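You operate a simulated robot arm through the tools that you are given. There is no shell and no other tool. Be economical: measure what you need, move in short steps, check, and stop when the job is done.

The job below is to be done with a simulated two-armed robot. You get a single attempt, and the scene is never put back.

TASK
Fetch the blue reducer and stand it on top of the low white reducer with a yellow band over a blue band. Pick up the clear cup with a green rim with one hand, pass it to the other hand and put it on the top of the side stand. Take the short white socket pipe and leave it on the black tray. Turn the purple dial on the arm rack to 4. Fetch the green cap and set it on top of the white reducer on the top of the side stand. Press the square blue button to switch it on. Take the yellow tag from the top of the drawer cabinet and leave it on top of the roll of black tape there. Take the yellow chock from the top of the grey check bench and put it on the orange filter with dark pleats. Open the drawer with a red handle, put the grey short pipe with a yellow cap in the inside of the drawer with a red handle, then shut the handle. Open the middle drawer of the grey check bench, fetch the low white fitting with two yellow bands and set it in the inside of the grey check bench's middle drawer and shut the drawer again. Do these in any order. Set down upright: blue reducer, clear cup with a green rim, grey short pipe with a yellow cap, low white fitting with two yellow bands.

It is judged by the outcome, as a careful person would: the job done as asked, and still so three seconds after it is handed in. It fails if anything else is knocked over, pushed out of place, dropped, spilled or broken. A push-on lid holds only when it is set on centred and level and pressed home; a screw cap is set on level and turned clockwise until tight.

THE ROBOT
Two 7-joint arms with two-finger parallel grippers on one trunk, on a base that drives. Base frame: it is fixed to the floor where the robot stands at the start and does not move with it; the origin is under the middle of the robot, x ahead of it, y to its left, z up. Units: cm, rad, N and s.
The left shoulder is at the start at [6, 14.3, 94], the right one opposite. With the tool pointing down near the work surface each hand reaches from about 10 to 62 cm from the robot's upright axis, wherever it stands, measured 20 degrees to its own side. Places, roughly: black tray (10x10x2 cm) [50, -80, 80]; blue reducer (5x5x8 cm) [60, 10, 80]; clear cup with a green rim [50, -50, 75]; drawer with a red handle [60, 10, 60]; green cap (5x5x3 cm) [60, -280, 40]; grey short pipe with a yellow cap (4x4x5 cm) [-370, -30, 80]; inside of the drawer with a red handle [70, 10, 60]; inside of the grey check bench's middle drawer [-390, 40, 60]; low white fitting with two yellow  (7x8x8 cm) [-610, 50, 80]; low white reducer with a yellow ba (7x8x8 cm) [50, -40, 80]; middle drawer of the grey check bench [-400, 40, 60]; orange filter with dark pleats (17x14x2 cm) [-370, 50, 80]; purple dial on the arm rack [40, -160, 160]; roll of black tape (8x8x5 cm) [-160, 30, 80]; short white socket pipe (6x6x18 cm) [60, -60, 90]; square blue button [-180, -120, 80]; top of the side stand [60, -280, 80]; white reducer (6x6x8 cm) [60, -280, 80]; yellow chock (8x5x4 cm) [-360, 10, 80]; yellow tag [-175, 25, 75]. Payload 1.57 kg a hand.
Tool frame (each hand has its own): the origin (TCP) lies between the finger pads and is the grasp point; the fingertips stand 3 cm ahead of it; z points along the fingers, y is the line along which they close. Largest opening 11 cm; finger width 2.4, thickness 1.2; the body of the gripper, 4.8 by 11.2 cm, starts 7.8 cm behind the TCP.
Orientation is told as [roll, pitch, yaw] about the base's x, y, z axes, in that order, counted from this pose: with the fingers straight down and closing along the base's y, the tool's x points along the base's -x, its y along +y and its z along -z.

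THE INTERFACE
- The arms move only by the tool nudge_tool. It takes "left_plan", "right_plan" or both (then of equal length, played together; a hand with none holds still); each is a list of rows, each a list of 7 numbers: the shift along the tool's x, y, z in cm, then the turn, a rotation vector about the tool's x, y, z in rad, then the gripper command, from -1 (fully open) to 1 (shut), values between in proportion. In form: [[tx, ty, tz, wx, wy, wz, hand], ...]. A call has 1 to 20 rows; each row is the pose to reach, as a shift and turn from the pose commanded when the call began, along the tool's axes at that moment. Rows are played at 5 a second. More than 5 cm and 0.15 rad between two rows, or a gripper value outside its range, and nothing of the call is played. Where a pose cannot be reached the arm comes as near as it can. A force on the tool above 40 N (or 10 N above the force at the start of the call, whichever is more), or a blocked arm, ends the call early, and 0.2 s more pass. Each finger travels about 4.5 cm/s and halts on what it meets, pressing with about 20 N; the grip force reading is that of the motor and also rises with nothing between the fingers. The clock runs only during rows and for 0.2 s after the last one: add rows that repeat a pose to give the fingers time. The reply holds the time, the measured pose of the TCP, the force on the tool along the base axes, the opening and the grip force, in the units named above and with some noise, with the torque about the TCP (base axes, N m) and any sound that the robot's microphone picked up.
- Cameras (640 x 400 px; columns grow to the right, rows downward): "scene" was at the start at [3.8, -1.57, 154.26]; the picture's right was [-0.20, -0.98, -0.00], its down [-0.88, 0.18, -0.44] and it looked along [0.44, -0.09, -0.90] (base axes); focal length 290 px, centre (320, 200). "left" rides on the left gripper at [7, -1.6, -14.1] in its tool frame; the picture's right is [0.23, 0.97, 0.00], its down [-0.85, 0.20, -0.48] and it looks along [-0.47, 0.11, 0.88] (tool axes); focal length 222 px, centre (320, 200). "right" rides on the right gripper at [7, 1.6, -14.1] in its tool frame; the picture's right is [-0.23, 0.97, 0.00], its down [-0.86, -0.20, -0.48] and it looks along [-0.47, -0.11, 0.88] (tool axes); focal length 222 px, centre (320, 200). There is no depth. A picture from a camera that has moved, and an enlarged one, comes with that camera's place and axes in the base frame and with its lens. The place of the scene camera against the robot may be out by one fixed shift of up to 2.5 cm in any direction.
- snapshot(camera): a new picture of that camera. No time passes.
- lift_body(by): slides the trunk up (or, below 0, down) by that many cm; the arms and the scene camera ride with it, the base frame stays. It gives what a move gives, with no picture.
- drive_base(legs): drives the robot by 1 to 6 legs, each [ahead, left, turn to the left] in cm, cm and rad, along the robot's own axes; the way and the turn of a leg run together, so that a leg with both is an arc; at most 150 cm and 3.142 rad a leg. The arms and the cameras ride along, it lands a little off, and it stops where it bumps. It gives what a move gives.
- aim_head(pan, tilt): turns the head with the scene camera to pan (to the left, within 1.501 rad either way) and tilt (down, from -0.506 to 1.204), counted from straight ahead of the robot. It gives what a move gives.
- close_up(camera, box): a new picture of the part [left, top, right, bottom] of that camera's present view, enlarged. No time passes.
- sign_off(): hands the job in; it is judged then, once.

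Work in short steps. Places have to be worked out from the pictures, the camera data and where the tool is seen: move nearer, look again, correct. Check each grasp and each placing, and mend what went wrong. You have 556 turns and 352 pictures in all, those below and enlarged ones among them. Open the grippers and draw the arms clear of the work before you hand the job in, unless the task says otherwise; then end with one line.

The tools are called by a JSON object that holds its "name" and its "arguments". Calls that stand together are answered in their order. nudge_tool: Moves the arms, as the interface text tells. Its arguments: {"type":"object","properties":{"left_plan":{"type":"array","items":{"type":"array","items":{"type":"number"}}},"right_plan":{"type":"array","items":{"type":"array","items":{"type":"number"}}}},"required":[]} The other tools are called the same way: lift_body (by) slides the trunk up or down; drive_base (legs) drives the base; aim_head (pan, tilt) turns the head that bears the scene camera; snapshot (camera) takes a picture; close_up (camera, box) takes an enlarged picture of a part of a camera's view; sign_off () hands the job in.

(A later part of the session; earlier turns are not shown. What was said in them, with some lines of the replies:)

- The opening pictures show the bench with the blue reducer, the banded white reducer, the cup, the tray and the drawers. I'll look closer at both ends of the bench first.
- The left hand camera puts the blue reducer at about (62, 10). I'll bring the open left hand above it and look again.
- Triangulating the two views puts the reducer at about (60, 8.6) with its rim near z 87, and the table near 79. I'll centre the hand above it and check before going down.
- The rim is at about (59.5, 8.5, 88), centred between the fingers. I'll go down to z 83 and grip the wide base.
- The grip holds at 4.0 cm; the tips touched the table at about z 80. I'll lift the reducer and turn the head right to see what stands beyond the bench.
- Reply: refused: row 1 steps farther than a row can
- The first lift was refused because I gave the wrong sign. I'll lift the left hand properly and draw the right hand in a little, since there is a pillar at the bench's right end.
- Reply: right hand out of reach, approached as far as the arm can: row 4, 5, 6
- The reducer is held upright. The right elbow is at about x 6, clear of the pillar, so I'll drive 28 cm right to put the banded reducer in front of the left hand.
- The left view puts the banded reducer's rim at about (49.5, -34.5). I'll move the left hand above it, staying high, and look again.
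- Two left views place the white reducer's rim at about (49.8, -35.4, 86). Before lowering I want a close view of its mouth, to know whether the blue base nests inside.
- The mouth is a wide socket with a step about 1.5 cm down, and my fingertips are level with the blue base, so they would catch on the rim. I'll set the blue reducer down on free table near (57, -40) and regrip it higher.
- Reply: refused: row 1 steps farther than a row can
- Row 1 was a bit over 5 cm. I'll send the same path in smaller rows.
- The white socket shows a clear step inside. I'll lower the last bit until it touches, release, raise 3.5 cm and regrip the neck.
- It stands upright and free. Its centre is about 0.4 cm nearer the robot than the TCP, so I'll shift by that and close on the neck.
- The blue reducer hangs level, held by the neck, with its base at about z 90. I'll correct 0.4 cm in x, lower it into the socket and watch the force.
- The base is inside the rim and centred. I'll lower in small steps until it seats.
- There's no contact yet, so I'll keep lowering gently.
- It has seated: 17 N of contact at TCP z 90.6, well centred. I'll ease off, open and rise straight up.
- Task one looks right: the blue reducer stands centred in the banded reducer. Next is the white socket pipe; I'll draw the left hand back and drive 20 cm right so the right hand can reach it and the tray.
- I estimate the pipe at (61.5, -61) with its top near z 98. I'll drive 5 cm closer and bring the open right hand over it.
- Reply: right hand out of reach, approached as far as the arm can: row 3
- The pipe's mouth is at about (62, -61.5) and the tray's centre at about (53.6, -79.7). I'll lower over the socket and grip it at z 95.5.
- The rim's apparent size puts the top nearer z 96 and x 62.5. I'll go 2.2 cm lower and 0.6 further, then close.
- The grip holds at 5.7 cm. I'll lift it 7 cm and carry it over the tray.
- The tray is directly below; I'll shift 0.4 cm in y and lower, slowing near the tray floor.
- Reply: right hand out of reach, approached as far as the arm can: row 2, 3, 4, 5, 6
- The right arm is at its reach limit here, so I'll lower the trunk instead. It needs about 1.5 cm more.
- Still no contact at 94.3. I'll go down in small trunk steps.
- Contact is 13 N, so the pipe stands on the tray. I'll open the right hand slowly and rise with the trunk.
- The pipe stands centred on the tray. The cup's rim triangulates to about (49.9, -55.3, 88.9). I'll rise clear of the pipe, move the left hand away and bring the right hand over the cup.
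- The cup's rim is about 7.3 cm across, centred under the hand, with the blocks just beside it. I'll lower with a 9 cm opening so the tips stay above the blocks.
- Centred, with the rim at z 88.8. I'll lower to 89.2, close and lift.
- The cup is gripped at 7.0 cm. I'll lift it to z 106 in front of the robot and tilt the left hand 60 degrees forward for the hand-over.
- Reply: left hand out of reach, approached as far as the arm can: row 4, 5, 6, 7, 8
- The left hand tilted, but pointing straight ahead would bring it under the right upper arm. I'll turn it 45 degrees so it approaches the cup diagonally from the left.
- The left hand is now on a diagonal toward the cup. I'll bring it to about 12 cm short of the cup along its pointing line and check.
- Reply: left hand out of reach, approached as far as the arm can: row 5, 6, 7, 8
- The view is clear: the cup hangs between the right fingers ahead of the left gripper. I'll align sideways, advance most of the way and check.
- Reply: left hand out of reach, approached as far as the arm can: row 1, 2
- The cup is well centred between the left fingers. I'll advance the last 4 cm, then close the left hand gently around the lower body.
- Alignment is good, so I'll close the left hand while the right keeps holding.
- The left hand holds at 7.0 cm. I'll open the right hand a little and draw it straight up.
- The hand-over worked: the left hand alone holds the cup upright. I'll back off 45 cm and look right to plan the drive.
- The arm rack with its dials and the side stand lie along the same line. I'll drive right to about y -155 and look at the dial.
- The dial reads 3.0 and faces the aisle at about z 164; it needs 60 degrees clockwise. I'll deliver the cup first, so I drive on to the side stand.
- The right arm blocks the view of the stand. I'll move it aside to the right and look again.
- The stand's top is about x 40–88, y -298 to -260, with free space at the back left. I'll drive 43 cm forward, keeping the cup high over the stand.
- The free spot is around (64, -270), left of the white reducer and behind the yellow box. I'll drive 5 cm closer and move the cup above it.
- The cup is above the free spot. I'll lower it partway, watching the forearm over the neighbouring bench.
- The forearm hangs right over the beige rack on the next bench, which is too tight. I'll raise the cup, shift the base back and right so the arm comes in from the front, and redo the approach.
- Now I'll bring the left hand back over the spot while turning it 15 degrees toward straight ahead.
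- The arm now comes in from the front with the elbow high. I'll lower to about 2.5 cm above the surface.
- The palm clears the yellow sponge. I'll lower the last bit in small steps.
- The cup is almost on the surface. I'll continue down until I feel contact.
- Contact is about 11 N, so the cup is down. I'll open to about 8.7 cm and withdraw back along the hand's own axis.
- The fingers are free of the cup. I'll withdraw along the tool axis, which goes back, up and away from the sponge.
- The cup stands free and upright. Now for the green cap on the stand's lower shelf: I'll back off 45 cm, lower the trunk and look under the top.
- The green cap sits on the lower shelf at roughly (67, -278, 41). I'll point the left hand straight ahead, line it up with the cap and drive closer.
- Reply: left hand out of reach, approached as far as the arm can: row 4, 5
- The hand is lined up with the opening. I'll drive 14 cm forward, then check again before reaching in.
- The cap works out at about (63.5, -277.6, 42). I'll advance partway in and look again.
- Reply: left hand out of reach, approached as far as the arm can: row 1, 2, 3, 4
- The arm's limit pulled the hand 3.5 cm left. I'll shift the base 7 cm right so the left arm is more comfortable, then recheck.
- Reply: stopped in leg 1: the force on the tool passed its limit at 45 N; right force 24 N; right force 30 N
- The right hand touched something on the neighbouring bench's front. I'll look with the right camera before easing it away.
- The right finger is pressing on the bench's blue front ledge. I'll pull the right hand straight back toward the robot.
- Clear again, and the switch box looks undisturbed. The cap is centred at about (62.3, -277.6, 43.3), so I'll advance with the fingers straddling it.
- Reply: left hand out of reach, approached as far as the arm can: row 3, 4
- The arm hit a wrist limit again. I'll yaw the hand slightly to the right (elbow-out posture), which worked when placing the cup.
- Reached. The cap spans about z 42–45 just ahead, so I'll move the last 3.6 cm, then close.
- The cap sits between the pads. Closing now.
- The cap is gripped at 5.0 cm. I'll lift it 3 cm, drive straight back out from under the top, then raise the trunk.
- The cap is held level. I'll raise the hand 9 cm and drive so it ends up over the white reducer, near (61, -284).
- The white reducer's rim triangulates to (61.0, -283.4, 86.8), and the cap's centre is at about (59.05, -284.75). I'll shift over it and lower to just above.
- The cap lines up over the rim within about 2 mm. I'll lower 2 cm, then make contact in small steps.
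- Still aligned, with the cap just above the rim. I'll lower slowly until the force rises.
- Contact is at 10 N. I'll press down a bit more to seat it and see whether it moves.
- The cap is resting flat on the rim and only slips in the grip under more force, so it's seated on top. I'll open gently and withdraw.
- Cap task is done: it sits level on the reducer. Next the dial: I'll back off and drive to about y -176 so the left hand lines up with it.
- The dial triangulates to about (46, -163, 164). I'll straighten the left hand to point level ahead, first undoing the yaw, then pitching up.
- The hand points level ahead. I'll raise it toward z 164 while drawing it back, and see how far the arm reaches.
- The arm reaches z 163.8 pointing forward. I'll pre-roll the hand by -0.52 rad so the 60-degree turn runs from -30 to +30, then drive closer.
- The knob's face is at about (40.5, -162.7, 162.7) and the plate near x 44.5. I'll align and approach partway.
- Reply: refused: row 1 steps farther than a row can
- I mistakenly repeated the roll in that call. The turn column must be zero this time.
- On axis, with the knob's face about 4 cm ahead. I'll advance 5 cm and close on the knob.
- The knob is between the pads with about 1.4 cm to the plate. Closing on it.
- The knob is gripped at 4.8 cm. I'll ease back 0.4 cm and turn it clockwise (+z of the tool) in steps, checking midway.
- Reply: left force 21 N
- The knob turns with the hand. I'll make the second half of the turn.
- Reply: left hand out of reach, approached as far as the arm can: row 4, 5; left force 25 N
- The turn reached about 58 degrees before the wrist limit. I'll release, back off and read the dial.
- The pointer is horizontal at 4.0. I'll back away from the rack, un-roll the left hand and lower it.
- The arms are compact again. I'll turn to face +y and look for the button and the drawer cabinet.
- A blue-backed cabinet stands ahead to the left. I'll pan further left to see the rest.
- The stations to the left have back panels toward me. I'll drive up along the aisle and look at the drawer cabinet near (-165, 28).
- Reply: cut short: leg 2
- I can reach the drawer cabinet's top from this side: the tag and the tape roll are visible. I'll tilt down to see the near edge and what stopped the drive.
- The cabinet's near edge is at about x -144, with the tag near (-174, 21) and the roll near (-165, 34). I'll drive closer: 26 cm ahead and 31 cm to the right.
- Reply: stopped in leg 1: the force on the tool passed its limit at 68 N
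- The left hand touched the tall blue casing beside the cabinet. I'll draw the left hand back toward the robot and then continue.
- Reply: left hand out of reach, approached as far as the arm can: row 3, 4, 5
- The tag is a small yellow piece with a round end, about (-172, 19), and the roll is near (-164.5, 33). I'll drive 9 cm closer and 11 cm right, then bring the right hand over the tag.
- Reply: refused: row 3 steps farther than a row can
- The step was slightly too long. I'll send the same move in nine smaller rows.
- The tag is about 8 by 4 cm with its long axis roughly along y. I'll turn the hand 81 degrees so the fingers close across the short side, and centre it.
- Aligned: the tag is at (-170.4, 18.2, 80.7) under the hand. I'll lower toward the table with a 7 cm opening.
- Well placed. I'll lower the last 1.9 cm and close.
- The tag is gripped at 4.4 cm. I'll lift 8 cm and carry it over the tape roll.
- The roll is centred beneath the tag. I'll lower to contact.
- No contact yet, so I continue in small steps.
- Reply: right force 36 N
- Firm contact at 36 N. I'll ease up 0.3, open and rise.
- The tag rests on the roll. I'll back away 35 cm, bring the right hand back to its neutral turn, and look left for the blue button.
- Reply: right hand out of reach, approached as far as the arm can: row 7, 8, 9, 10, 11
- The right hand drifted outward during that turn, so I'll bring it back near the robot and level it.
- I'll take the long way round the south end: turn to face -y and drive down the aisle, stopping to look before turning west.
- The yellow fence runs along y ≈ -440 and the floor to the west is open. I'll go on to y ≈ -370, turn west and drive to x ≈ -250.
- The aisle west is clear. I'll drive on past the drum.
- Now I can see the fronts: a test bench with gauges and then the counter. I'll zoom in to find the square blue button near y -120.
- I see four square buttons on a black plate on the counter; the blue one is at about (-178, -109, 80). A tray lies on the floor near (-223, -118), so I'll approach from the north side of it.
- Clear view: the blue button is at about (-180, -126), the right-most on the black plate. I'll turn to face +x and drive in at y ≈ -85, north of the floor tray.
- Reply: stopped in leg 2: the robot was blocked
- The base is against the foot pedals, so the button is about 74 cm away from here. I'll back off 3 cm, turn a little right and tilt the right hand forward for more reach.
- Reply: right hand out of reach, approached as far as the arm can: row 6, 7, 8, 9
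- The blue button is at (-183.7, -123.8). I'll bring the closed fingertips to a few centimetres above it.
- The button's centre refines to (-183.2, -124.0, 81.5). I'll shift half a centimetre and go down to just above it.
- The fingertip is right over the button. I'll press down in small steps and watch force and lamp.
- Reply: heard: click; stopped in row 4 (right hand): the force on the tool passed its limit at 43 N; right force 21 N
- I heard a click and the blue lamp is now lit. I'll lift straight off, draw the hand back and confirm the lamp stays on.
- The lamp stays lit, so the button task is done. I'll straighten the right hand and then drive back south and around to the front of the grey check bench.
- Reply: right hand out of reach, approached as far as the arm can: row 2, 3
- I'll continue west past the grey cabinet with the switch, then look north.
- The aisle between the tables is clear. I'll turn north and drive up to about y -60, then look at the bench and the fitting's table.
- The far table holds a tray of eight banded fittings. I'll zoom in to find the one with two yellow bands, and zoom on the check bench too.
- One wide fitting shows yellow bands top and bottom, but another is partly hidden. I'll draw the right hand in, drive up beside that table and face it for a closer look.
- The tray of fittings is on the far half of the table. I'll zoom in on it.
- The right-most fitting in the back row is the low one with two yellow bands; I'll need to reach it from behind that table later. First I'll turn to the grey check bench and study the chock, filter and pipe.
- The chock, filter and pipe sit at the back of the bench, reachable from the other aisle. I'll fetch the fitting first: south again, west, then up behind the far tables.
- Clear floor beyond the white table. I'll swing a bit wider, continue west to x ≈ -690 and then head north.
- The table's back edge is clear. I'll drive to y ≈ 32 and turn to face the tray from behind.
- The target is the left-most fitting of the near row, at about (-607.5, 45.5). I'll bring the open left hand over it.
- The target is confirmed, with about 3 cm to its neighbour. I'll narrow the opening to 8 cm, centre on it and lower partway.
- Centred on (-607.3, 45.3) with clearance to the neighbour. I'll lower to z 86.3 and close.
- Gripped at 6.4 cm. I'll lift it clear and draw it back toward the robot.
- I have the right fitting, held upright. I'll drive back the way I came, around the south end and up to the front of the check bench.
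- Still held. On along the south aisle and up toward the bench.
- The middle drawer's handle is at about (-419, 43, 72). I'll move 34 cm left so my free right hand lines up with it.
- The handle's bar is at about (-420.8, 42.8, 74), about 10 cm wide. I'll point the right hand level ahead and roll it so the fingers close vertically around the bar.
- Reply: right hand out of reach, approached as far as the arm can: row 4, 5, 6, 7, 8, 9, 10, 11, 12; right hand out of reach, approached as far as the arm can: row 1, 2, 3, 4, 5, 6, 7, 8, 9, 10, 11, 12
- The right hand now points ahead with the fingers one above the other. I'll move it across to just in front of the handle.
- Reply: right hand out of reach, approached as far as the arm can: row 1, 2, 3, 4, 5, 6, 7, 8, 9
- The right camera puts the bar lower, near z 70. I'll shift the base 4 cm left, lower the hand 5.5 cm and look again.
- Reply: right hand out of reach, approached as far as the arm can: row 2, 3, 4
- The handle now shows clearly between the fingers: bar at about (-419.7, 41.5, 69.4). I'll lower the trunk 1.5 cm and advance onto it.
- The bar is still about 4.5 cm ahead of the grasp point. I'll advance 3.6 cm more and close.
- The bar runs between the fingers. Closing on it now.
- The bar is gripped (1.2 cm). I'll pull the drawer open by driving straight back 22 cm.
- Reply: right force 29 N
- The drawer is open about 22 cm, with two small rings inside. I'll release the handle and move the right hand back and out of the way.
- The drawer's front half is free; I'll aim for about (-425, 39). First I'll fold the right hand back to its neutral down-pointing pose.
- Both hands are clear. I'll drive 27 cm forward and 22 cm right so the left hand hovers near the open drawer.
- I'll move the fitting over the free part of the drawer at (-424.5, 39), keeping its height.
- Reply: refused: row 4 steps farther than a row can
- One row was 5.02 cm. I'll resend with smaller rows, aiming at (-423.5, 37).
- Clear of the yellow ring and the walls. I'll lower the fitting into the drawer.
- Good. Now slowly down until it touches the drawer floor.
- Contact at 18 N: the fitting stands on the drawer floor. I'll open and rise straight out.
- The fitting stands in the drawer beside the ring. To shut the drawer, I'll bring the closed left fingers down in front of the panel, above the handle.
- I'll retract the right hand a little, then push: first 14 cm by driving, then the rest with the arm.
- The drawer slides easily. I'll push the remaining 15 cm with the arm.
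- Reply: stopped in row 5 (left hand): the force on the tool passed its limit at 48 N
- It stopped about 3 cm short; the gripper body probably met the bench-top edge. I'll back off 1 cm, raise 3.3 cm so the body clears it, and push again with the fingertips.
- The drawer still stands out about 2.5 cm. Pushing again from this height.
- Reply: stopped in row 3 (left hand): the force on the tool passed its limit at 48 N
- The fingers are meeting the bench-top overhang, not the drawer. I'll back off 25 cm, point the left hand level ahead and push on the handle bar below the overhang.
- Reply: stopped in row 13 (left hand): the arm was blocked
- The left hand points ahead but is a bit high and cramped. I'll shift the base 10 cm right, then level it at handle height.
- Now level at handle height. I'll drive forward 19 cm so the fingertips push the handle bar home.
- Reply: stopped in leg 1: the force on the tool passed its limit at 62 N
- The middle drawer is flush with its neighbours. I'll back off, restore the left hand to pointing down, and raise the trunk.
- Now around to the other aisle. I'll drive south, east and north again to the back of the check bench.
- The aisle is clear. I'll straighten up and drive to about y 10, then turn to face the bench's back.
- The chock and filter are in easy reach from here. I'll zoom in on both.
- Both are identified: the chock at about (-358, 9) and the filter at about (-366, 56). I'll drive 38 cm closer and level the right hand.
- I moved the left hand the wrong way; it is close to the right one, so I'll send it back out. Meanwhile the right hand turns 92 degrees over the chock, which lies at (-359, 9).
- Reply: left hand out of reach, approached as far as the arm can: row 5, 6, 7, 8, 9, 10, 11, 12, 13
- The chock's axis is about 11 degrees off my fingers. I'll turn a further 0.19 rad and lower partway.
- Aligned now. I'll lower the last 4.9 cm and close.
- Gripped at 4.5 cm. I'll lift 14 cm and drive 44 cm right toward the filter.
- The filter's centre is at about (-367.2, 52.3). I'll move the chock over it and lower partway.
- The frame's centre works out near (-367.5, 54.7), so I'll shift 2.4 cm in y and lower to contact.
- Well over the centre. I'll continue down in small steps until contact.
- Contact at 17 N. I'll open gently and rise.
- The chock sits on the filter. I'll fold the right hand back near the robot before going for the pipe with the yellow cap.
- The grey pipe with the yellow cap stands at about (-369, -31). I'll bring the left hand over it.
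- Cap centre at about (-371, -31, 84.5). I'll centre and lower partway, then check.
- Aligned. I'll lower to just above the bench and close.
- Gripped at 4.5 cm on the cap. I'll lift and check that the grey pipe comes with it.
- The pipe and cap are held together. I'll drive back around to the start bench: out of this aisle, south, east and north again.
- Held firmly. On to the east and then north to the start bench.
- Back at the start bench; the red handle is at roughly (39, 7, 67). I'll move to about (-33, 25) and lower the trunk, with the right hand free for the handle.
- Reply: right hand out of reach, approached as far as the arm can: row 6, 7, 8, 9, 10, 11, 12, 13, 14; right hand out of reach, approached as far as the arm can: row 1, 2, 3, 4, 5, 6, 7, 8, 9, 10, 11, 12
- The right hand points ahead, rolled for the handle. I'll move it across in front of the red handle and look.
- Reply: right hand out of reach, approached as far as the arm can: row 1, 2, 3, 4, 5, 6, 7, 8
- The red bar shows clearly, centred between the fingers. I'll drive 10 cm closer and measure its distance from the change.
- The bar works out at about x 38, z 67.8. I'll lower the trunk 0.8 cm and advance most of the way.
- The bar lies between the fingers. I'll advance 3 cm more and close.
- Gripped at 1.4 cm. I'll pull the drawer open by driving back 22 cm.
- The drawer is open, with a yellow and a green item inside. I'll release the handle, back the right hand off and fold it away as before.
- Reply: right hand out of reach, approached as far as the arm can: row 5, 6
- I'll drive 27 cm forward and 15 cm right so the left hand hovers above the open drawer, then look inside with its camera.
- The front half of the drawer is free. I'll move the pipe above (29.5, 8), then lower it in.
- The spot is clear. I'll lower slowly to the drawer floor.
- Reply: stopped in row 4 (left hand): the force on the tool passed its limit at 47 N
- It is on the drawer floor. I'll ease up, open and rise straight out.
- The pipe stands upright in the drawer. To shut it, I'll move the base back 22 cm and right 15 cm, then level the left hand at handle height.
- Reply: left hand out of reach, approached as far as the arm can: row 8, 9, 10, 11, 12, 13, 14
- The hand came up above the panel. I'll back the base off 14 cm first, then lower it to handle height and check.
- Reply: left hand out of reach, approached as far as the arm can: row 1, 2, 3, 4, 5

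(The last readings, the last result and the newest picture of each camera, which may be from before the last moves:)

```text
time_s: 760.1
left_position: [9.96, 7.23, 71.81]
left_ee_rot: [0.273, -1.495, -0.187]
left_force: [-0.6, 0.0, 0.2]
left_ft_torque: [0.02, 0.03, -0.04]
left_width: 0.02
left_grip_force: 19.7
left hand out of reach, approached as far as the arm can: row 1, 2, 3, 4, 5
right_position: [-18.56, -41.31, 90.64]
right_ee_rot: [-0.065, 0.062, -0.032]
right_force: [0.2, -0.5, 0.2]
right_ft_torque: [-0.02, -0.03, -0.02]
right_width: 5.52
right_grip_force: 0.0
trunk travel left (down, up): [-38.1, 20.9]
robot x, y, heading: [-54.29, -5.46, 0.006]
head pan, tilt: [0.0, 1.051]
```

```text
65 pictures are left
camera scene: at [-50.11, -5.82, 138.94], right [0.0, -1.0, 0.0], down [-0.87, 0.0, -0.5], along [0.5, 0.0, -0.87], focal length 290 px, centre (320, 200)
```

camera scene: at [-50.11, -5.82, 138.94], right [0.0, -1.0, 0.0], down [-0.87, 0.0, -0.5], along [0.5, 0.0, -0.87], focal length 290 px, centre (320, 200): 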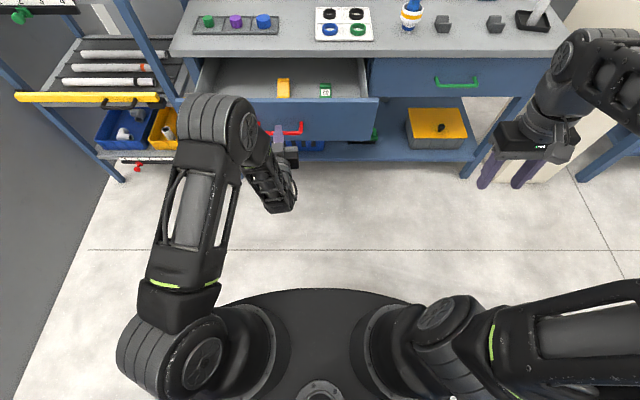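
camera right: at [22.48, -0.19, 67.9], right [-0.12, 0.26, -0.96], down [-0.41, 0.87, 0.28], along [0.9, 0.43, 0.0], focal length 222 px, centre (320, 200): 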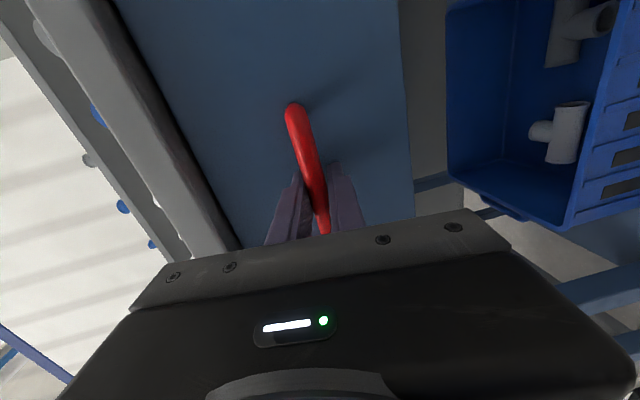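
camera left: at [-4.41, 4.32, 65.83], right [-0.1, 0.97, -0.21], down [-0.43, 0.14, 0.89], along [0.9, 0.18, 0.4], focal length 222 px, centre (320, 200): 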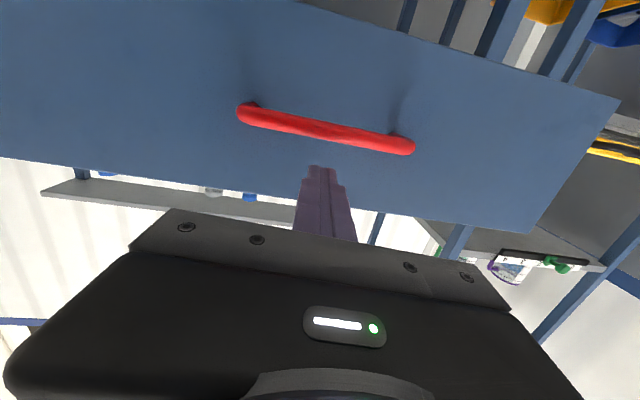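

I'll lower the trunk 3.8 cm so the fingertips meet the bar's centre, then push by driving forward.

{"name": "lift_body", "arguments": {"by": -3.8}}

{"name": "drive_base", "arguments": {"legs": [[15, 0, 0]]}}

{"name": "snapshot", "arguments": {"camera": "left"}}

{"name": "snapshot", "arguments": {"camera": "scene"}}

```text
time_s: 760.9
left_position: [10.05, 7.25, 68.06]
left_ee_rot: [0.276, -1.493, -0.187]
left_force: [0.1, -0.4, 0.3]
left_ft_torque: [-0.01, -0.01, -0.01]
left_width: 0.0
left_grip_force: 20.0
right_position: [-18.63, -41.4, 86.71]
right_ee_rot: [-0.065, 0.06, -0.031]
right_force: [0.2, -0.3, 0.8]
right_ft_torque: [0.05, 0.02, 0.02]
right_width: 5.5
right_grip_force: 0.1
trunk travel left (down, up): [-34.3, 24.7]
robot x, y, heading: [-54.04, -5.17, 0.005]
head pan, tilt: [0.0, 1.051]
```

```text
time_s: 762.3
left_position: [25.06, 7.18, 68.01]
left_ee_rot: [0.277, -1.494, -0.188]
left_force: [-0.5, 0.1, -0.4]
left_ft_torque: [0.04, 0.01, -0.03]
left_width: 0.0
left_grip_force: 20.0
right_position: [-3.71, -41.51, 86.99]
right_ee_rot: [-0.064, 0.061, -0.033]
right_force: [-0.7, -0.7, 0.6]
right_ft_torque: [-0.02, -0.02, 0.02]
right_width: 5.49
right_grip_force: 0.0
trunk travel left (down, up): [-34.3, 24.7]
robot x, y, heading: [-39.42, -5.42, 0.002]
head pan, tilt: [0.0, 1.051]
```

```text
64 pictures are left
camera left: at [10.49, 4.29, 62.02], right [-0.1, 0.97, -0.21], down [-0.43, 0.14, 0.89], along [0.9, 0.18, 0.4], focal length 222 px, centre (320, 200)
```

left: 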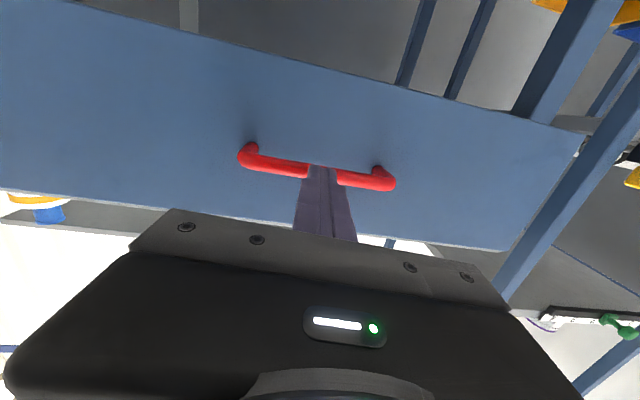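

```text
63 pictures are left
camera scene: at [-35.17, -5.79, 135.13], right [0.0, -1.0, 0.0], down [-0.87, 0.0, -0.5], along [0.5, 0.0, -0.87], focal length 290 px, centre (320, 200)
```

scene: 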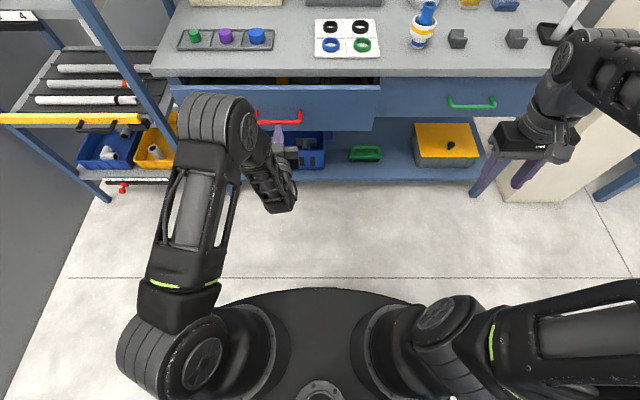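

The drawer is sliding in. I'll push the last 10 cm.

{"name": "drive_base", "arguments": {"legs": [[11, 0, 0]]}}

{"name": "snapshot", "arguments": {"camera": "scene"}}

{"name": "snapshot", "arguments": {"camera": "left"}}

```text
time_s: 763.4
left_position: [32.6, 7.02, 67.94]
left_ee_rot: [0.298, -1.496, -0.212]
left_force: [-6.6, 0.1, 2.1]
left_ft_torque: [-0.01, -0.05, -0.02]
left_width: 0.0
left_grip_force: 19.8
right_position: [4.27, -41.35, 86.74]
right_ee_rot: [-0.064, 0.059, -0.032]
right_force: [0.2, -0.8, -1.2]
right_ft_torque: [0.0, 0.0, 0.0]
right_width: 5.5
right_grip_force: 0.0
trunk travel left (down, up): [-34.3, 24.7]
robot x, y, heading: [-31.41, -5.37, 0.001]
head pan, tilt: [0.0, 1.051]
stopped in leg 1: the force on the tool passed its limit at 138 N (the readings are from after the stop); the commanded pose is now the measured one
```

```text
62 pictures are left
camera scene: at [-27.24, -5.79, 135.13], right [0.0, -1.0, 0.0], down [-0.87, 0.0, -0.5], along [0.5, 0.0, -0.87], focal length 290 px, centre (320, 200)
```

scene: 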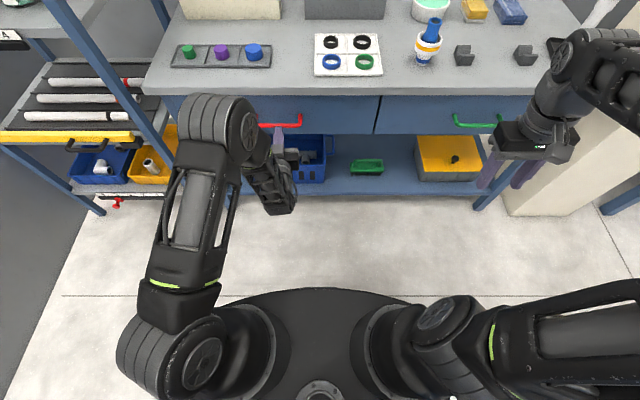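

```text
61 pictures are left
camera left: at [18.02, 4.28, 61.96], right [-0.1, 0.97, -0.2], down [-0.43, 0.14, 0.89], along [0.9, 0.18, 0.4], focal length 222 px, centre (320, 200)
```

left: 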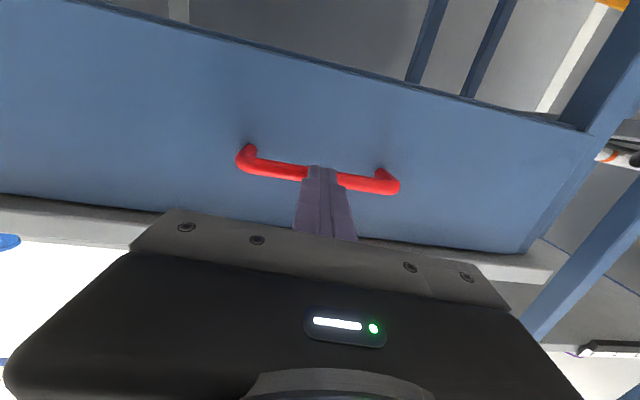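

It reached a hard stop, and the red handle is now in line with the green one. I'll back off and inspect the bench.

{"name": "drive_base", "arguments": {"legs": [[-30, 0, 0]]}}

{"name": "aim_head", "arguments": {"pan": 0, "tilt": 0.75}}

{"name": "snapshot", "arguments": {"camera": "scene"}}

{"name": "close_up", "arguments": {"camera": "scene", "box": [180, 90, 500, 290]}}

```text
time_s: 765.4
left_position: [2.51, 7.29, 67.92]
left_ee_rot: [0.294, -1.493, -0.203]
left_force: [0.7, 0.0, 0.3]
left_ft_torque: [0.01, -0.04, -0.02]
left_width: 0.01
left_grip_force: 19.6
right_position: [-25.56, -41.3, 86.85]
right_ee_rot: [-0.065, 0.062, -0.028]
right_force: [0.3, 0.2, -0.3]
right_ft_torque: [-0.02, -0.01, 0.0]
right_width: 5.48
right_grip_force: 0.0
trunk travel left (down, up): [-34.3, 24.7]
robot x, y, heading: [-61.47, -5.41, 0.002]
head pan, tilt: [0.0, 1.051]
```

```text
time_s: 766.2
left_position: [2.54, 7.32, 67.96]
left_ee_rot: [0.293, -1.494, -0.202]
left_force: [0.3, 0.2, 0.0]
left_ft_torque: [0.03, 0.0, 0.02]
left_width: 0.0
left_grip_force: 19.9
right_position: [-25.48, -41.18, 86.7]
right_ee_rot: [-0.065, 0.059, -0.029]
right_force: [0.0, -1.0, 0.0]
right_ft_torque: [-0.01, 0.03, 0.02]
right_width: 5.51
right_grip_force: 0.0
trunk travel left (down, up): [-34.3, 24.7]
robot x, y, heading: [-61.68, -5.76, 0.006]
head pan, tilt: [0.0, 0.75]
```

```text
60 pictures are left
camera scene: at [-55.53, -5.87, 137.39], right [0.01, -1.0, 0.0], down [-0.68, 0.0, -0.73], along [0.73, 0.0, -0.68], focal length 290 px, centre (320, 200)
```

scene: 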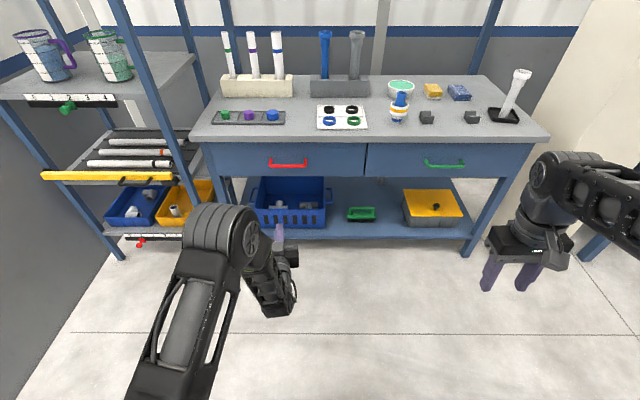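

```text
2.00 times, centred on (340, 190) of scene
camera zoom: at [-55.53, -5.87, 137.39], right [0.01, -1.0, 0.0], down [-0.68, 0.0, -0.73], along [0.73, 0.0, -0.68], focal length 580 px, centre (280, 220)
```

zoom: 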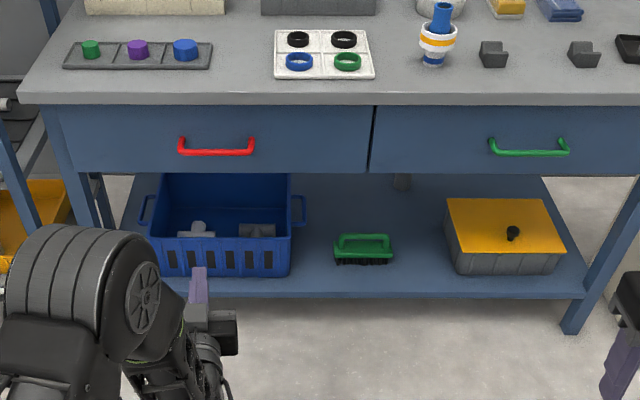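

The red drawer is shut flush. A last look at the stack and the pipe on the tray.

{"name": "close_up", "arguments": {"camera": "scene", "box": [370, 50, 550, 150]}}

{"name": "nudge_tool", "arguments": {"left_plan": [[0, 0, 0, 0, 0, 0, 0.5], [0, 0, 0, 0, 0, 0, 0], [0, 0, -3, 0, 0, 0, -0.5], [0, 0, -3, 0, 0, 0, -0.5]]}}

```text
3.56 times, centred on (460, 100) of scene
camera zoom: at [-55.53, -5.87, 137.39], right [0.01, -1.0, 0.0], down [-0.68, 0.0, -0.73], along [0.73, 0.0, -0.68], focal length 1030 px, centre (-178, 556)
```

zoom: 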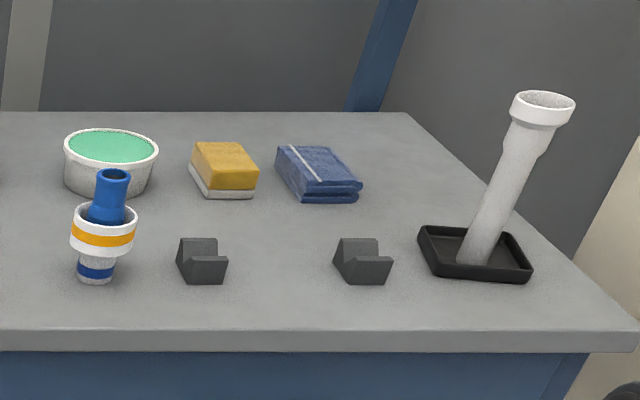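

```text
time_s: 767.2
left_position: [1.57, 6.45, 69.46]
left_ee_rot: [0.298, -1.484, -0.206]
left_force: [-0.3, -0.7, 0.6]
left_ft_torque: [0.01, 0.01, 0.0]
left_width: 8.19
left_grip_force: 0.2
left hand out of reach, approached as far as the arm can: row 3, 4
right_position: [-25.57, -41.32, 86.75]
right_ee_rot: [-0.064, 0.06, -0.028]
right_force: [0.2, 0.1, 0.0]
right_ft_torque: [-0.01, -0.03, -0.01]
right_width: 5.5
right_grip_force: 0.0
trunk travel left (down, up): [-34.3, 24.7]
robot x, y, heading: [-61.99, -5.64, 0.003]
head pan, tilt: [0.0, 0.75]
```

Everything on the bench stands as placed, the grippers are open, and the arms are clear of the work. I'm handing in.

{"name": "sign_off", "arguments": {}}

```text
The job is handed in.
```

All ten jobs are done and handed in. My fingers or base touched a bench ledge, a blue casing and the foot pedals on the way round, and I saw nothing out of place afterwards, though I didn't inspect the casing or pedals closely.
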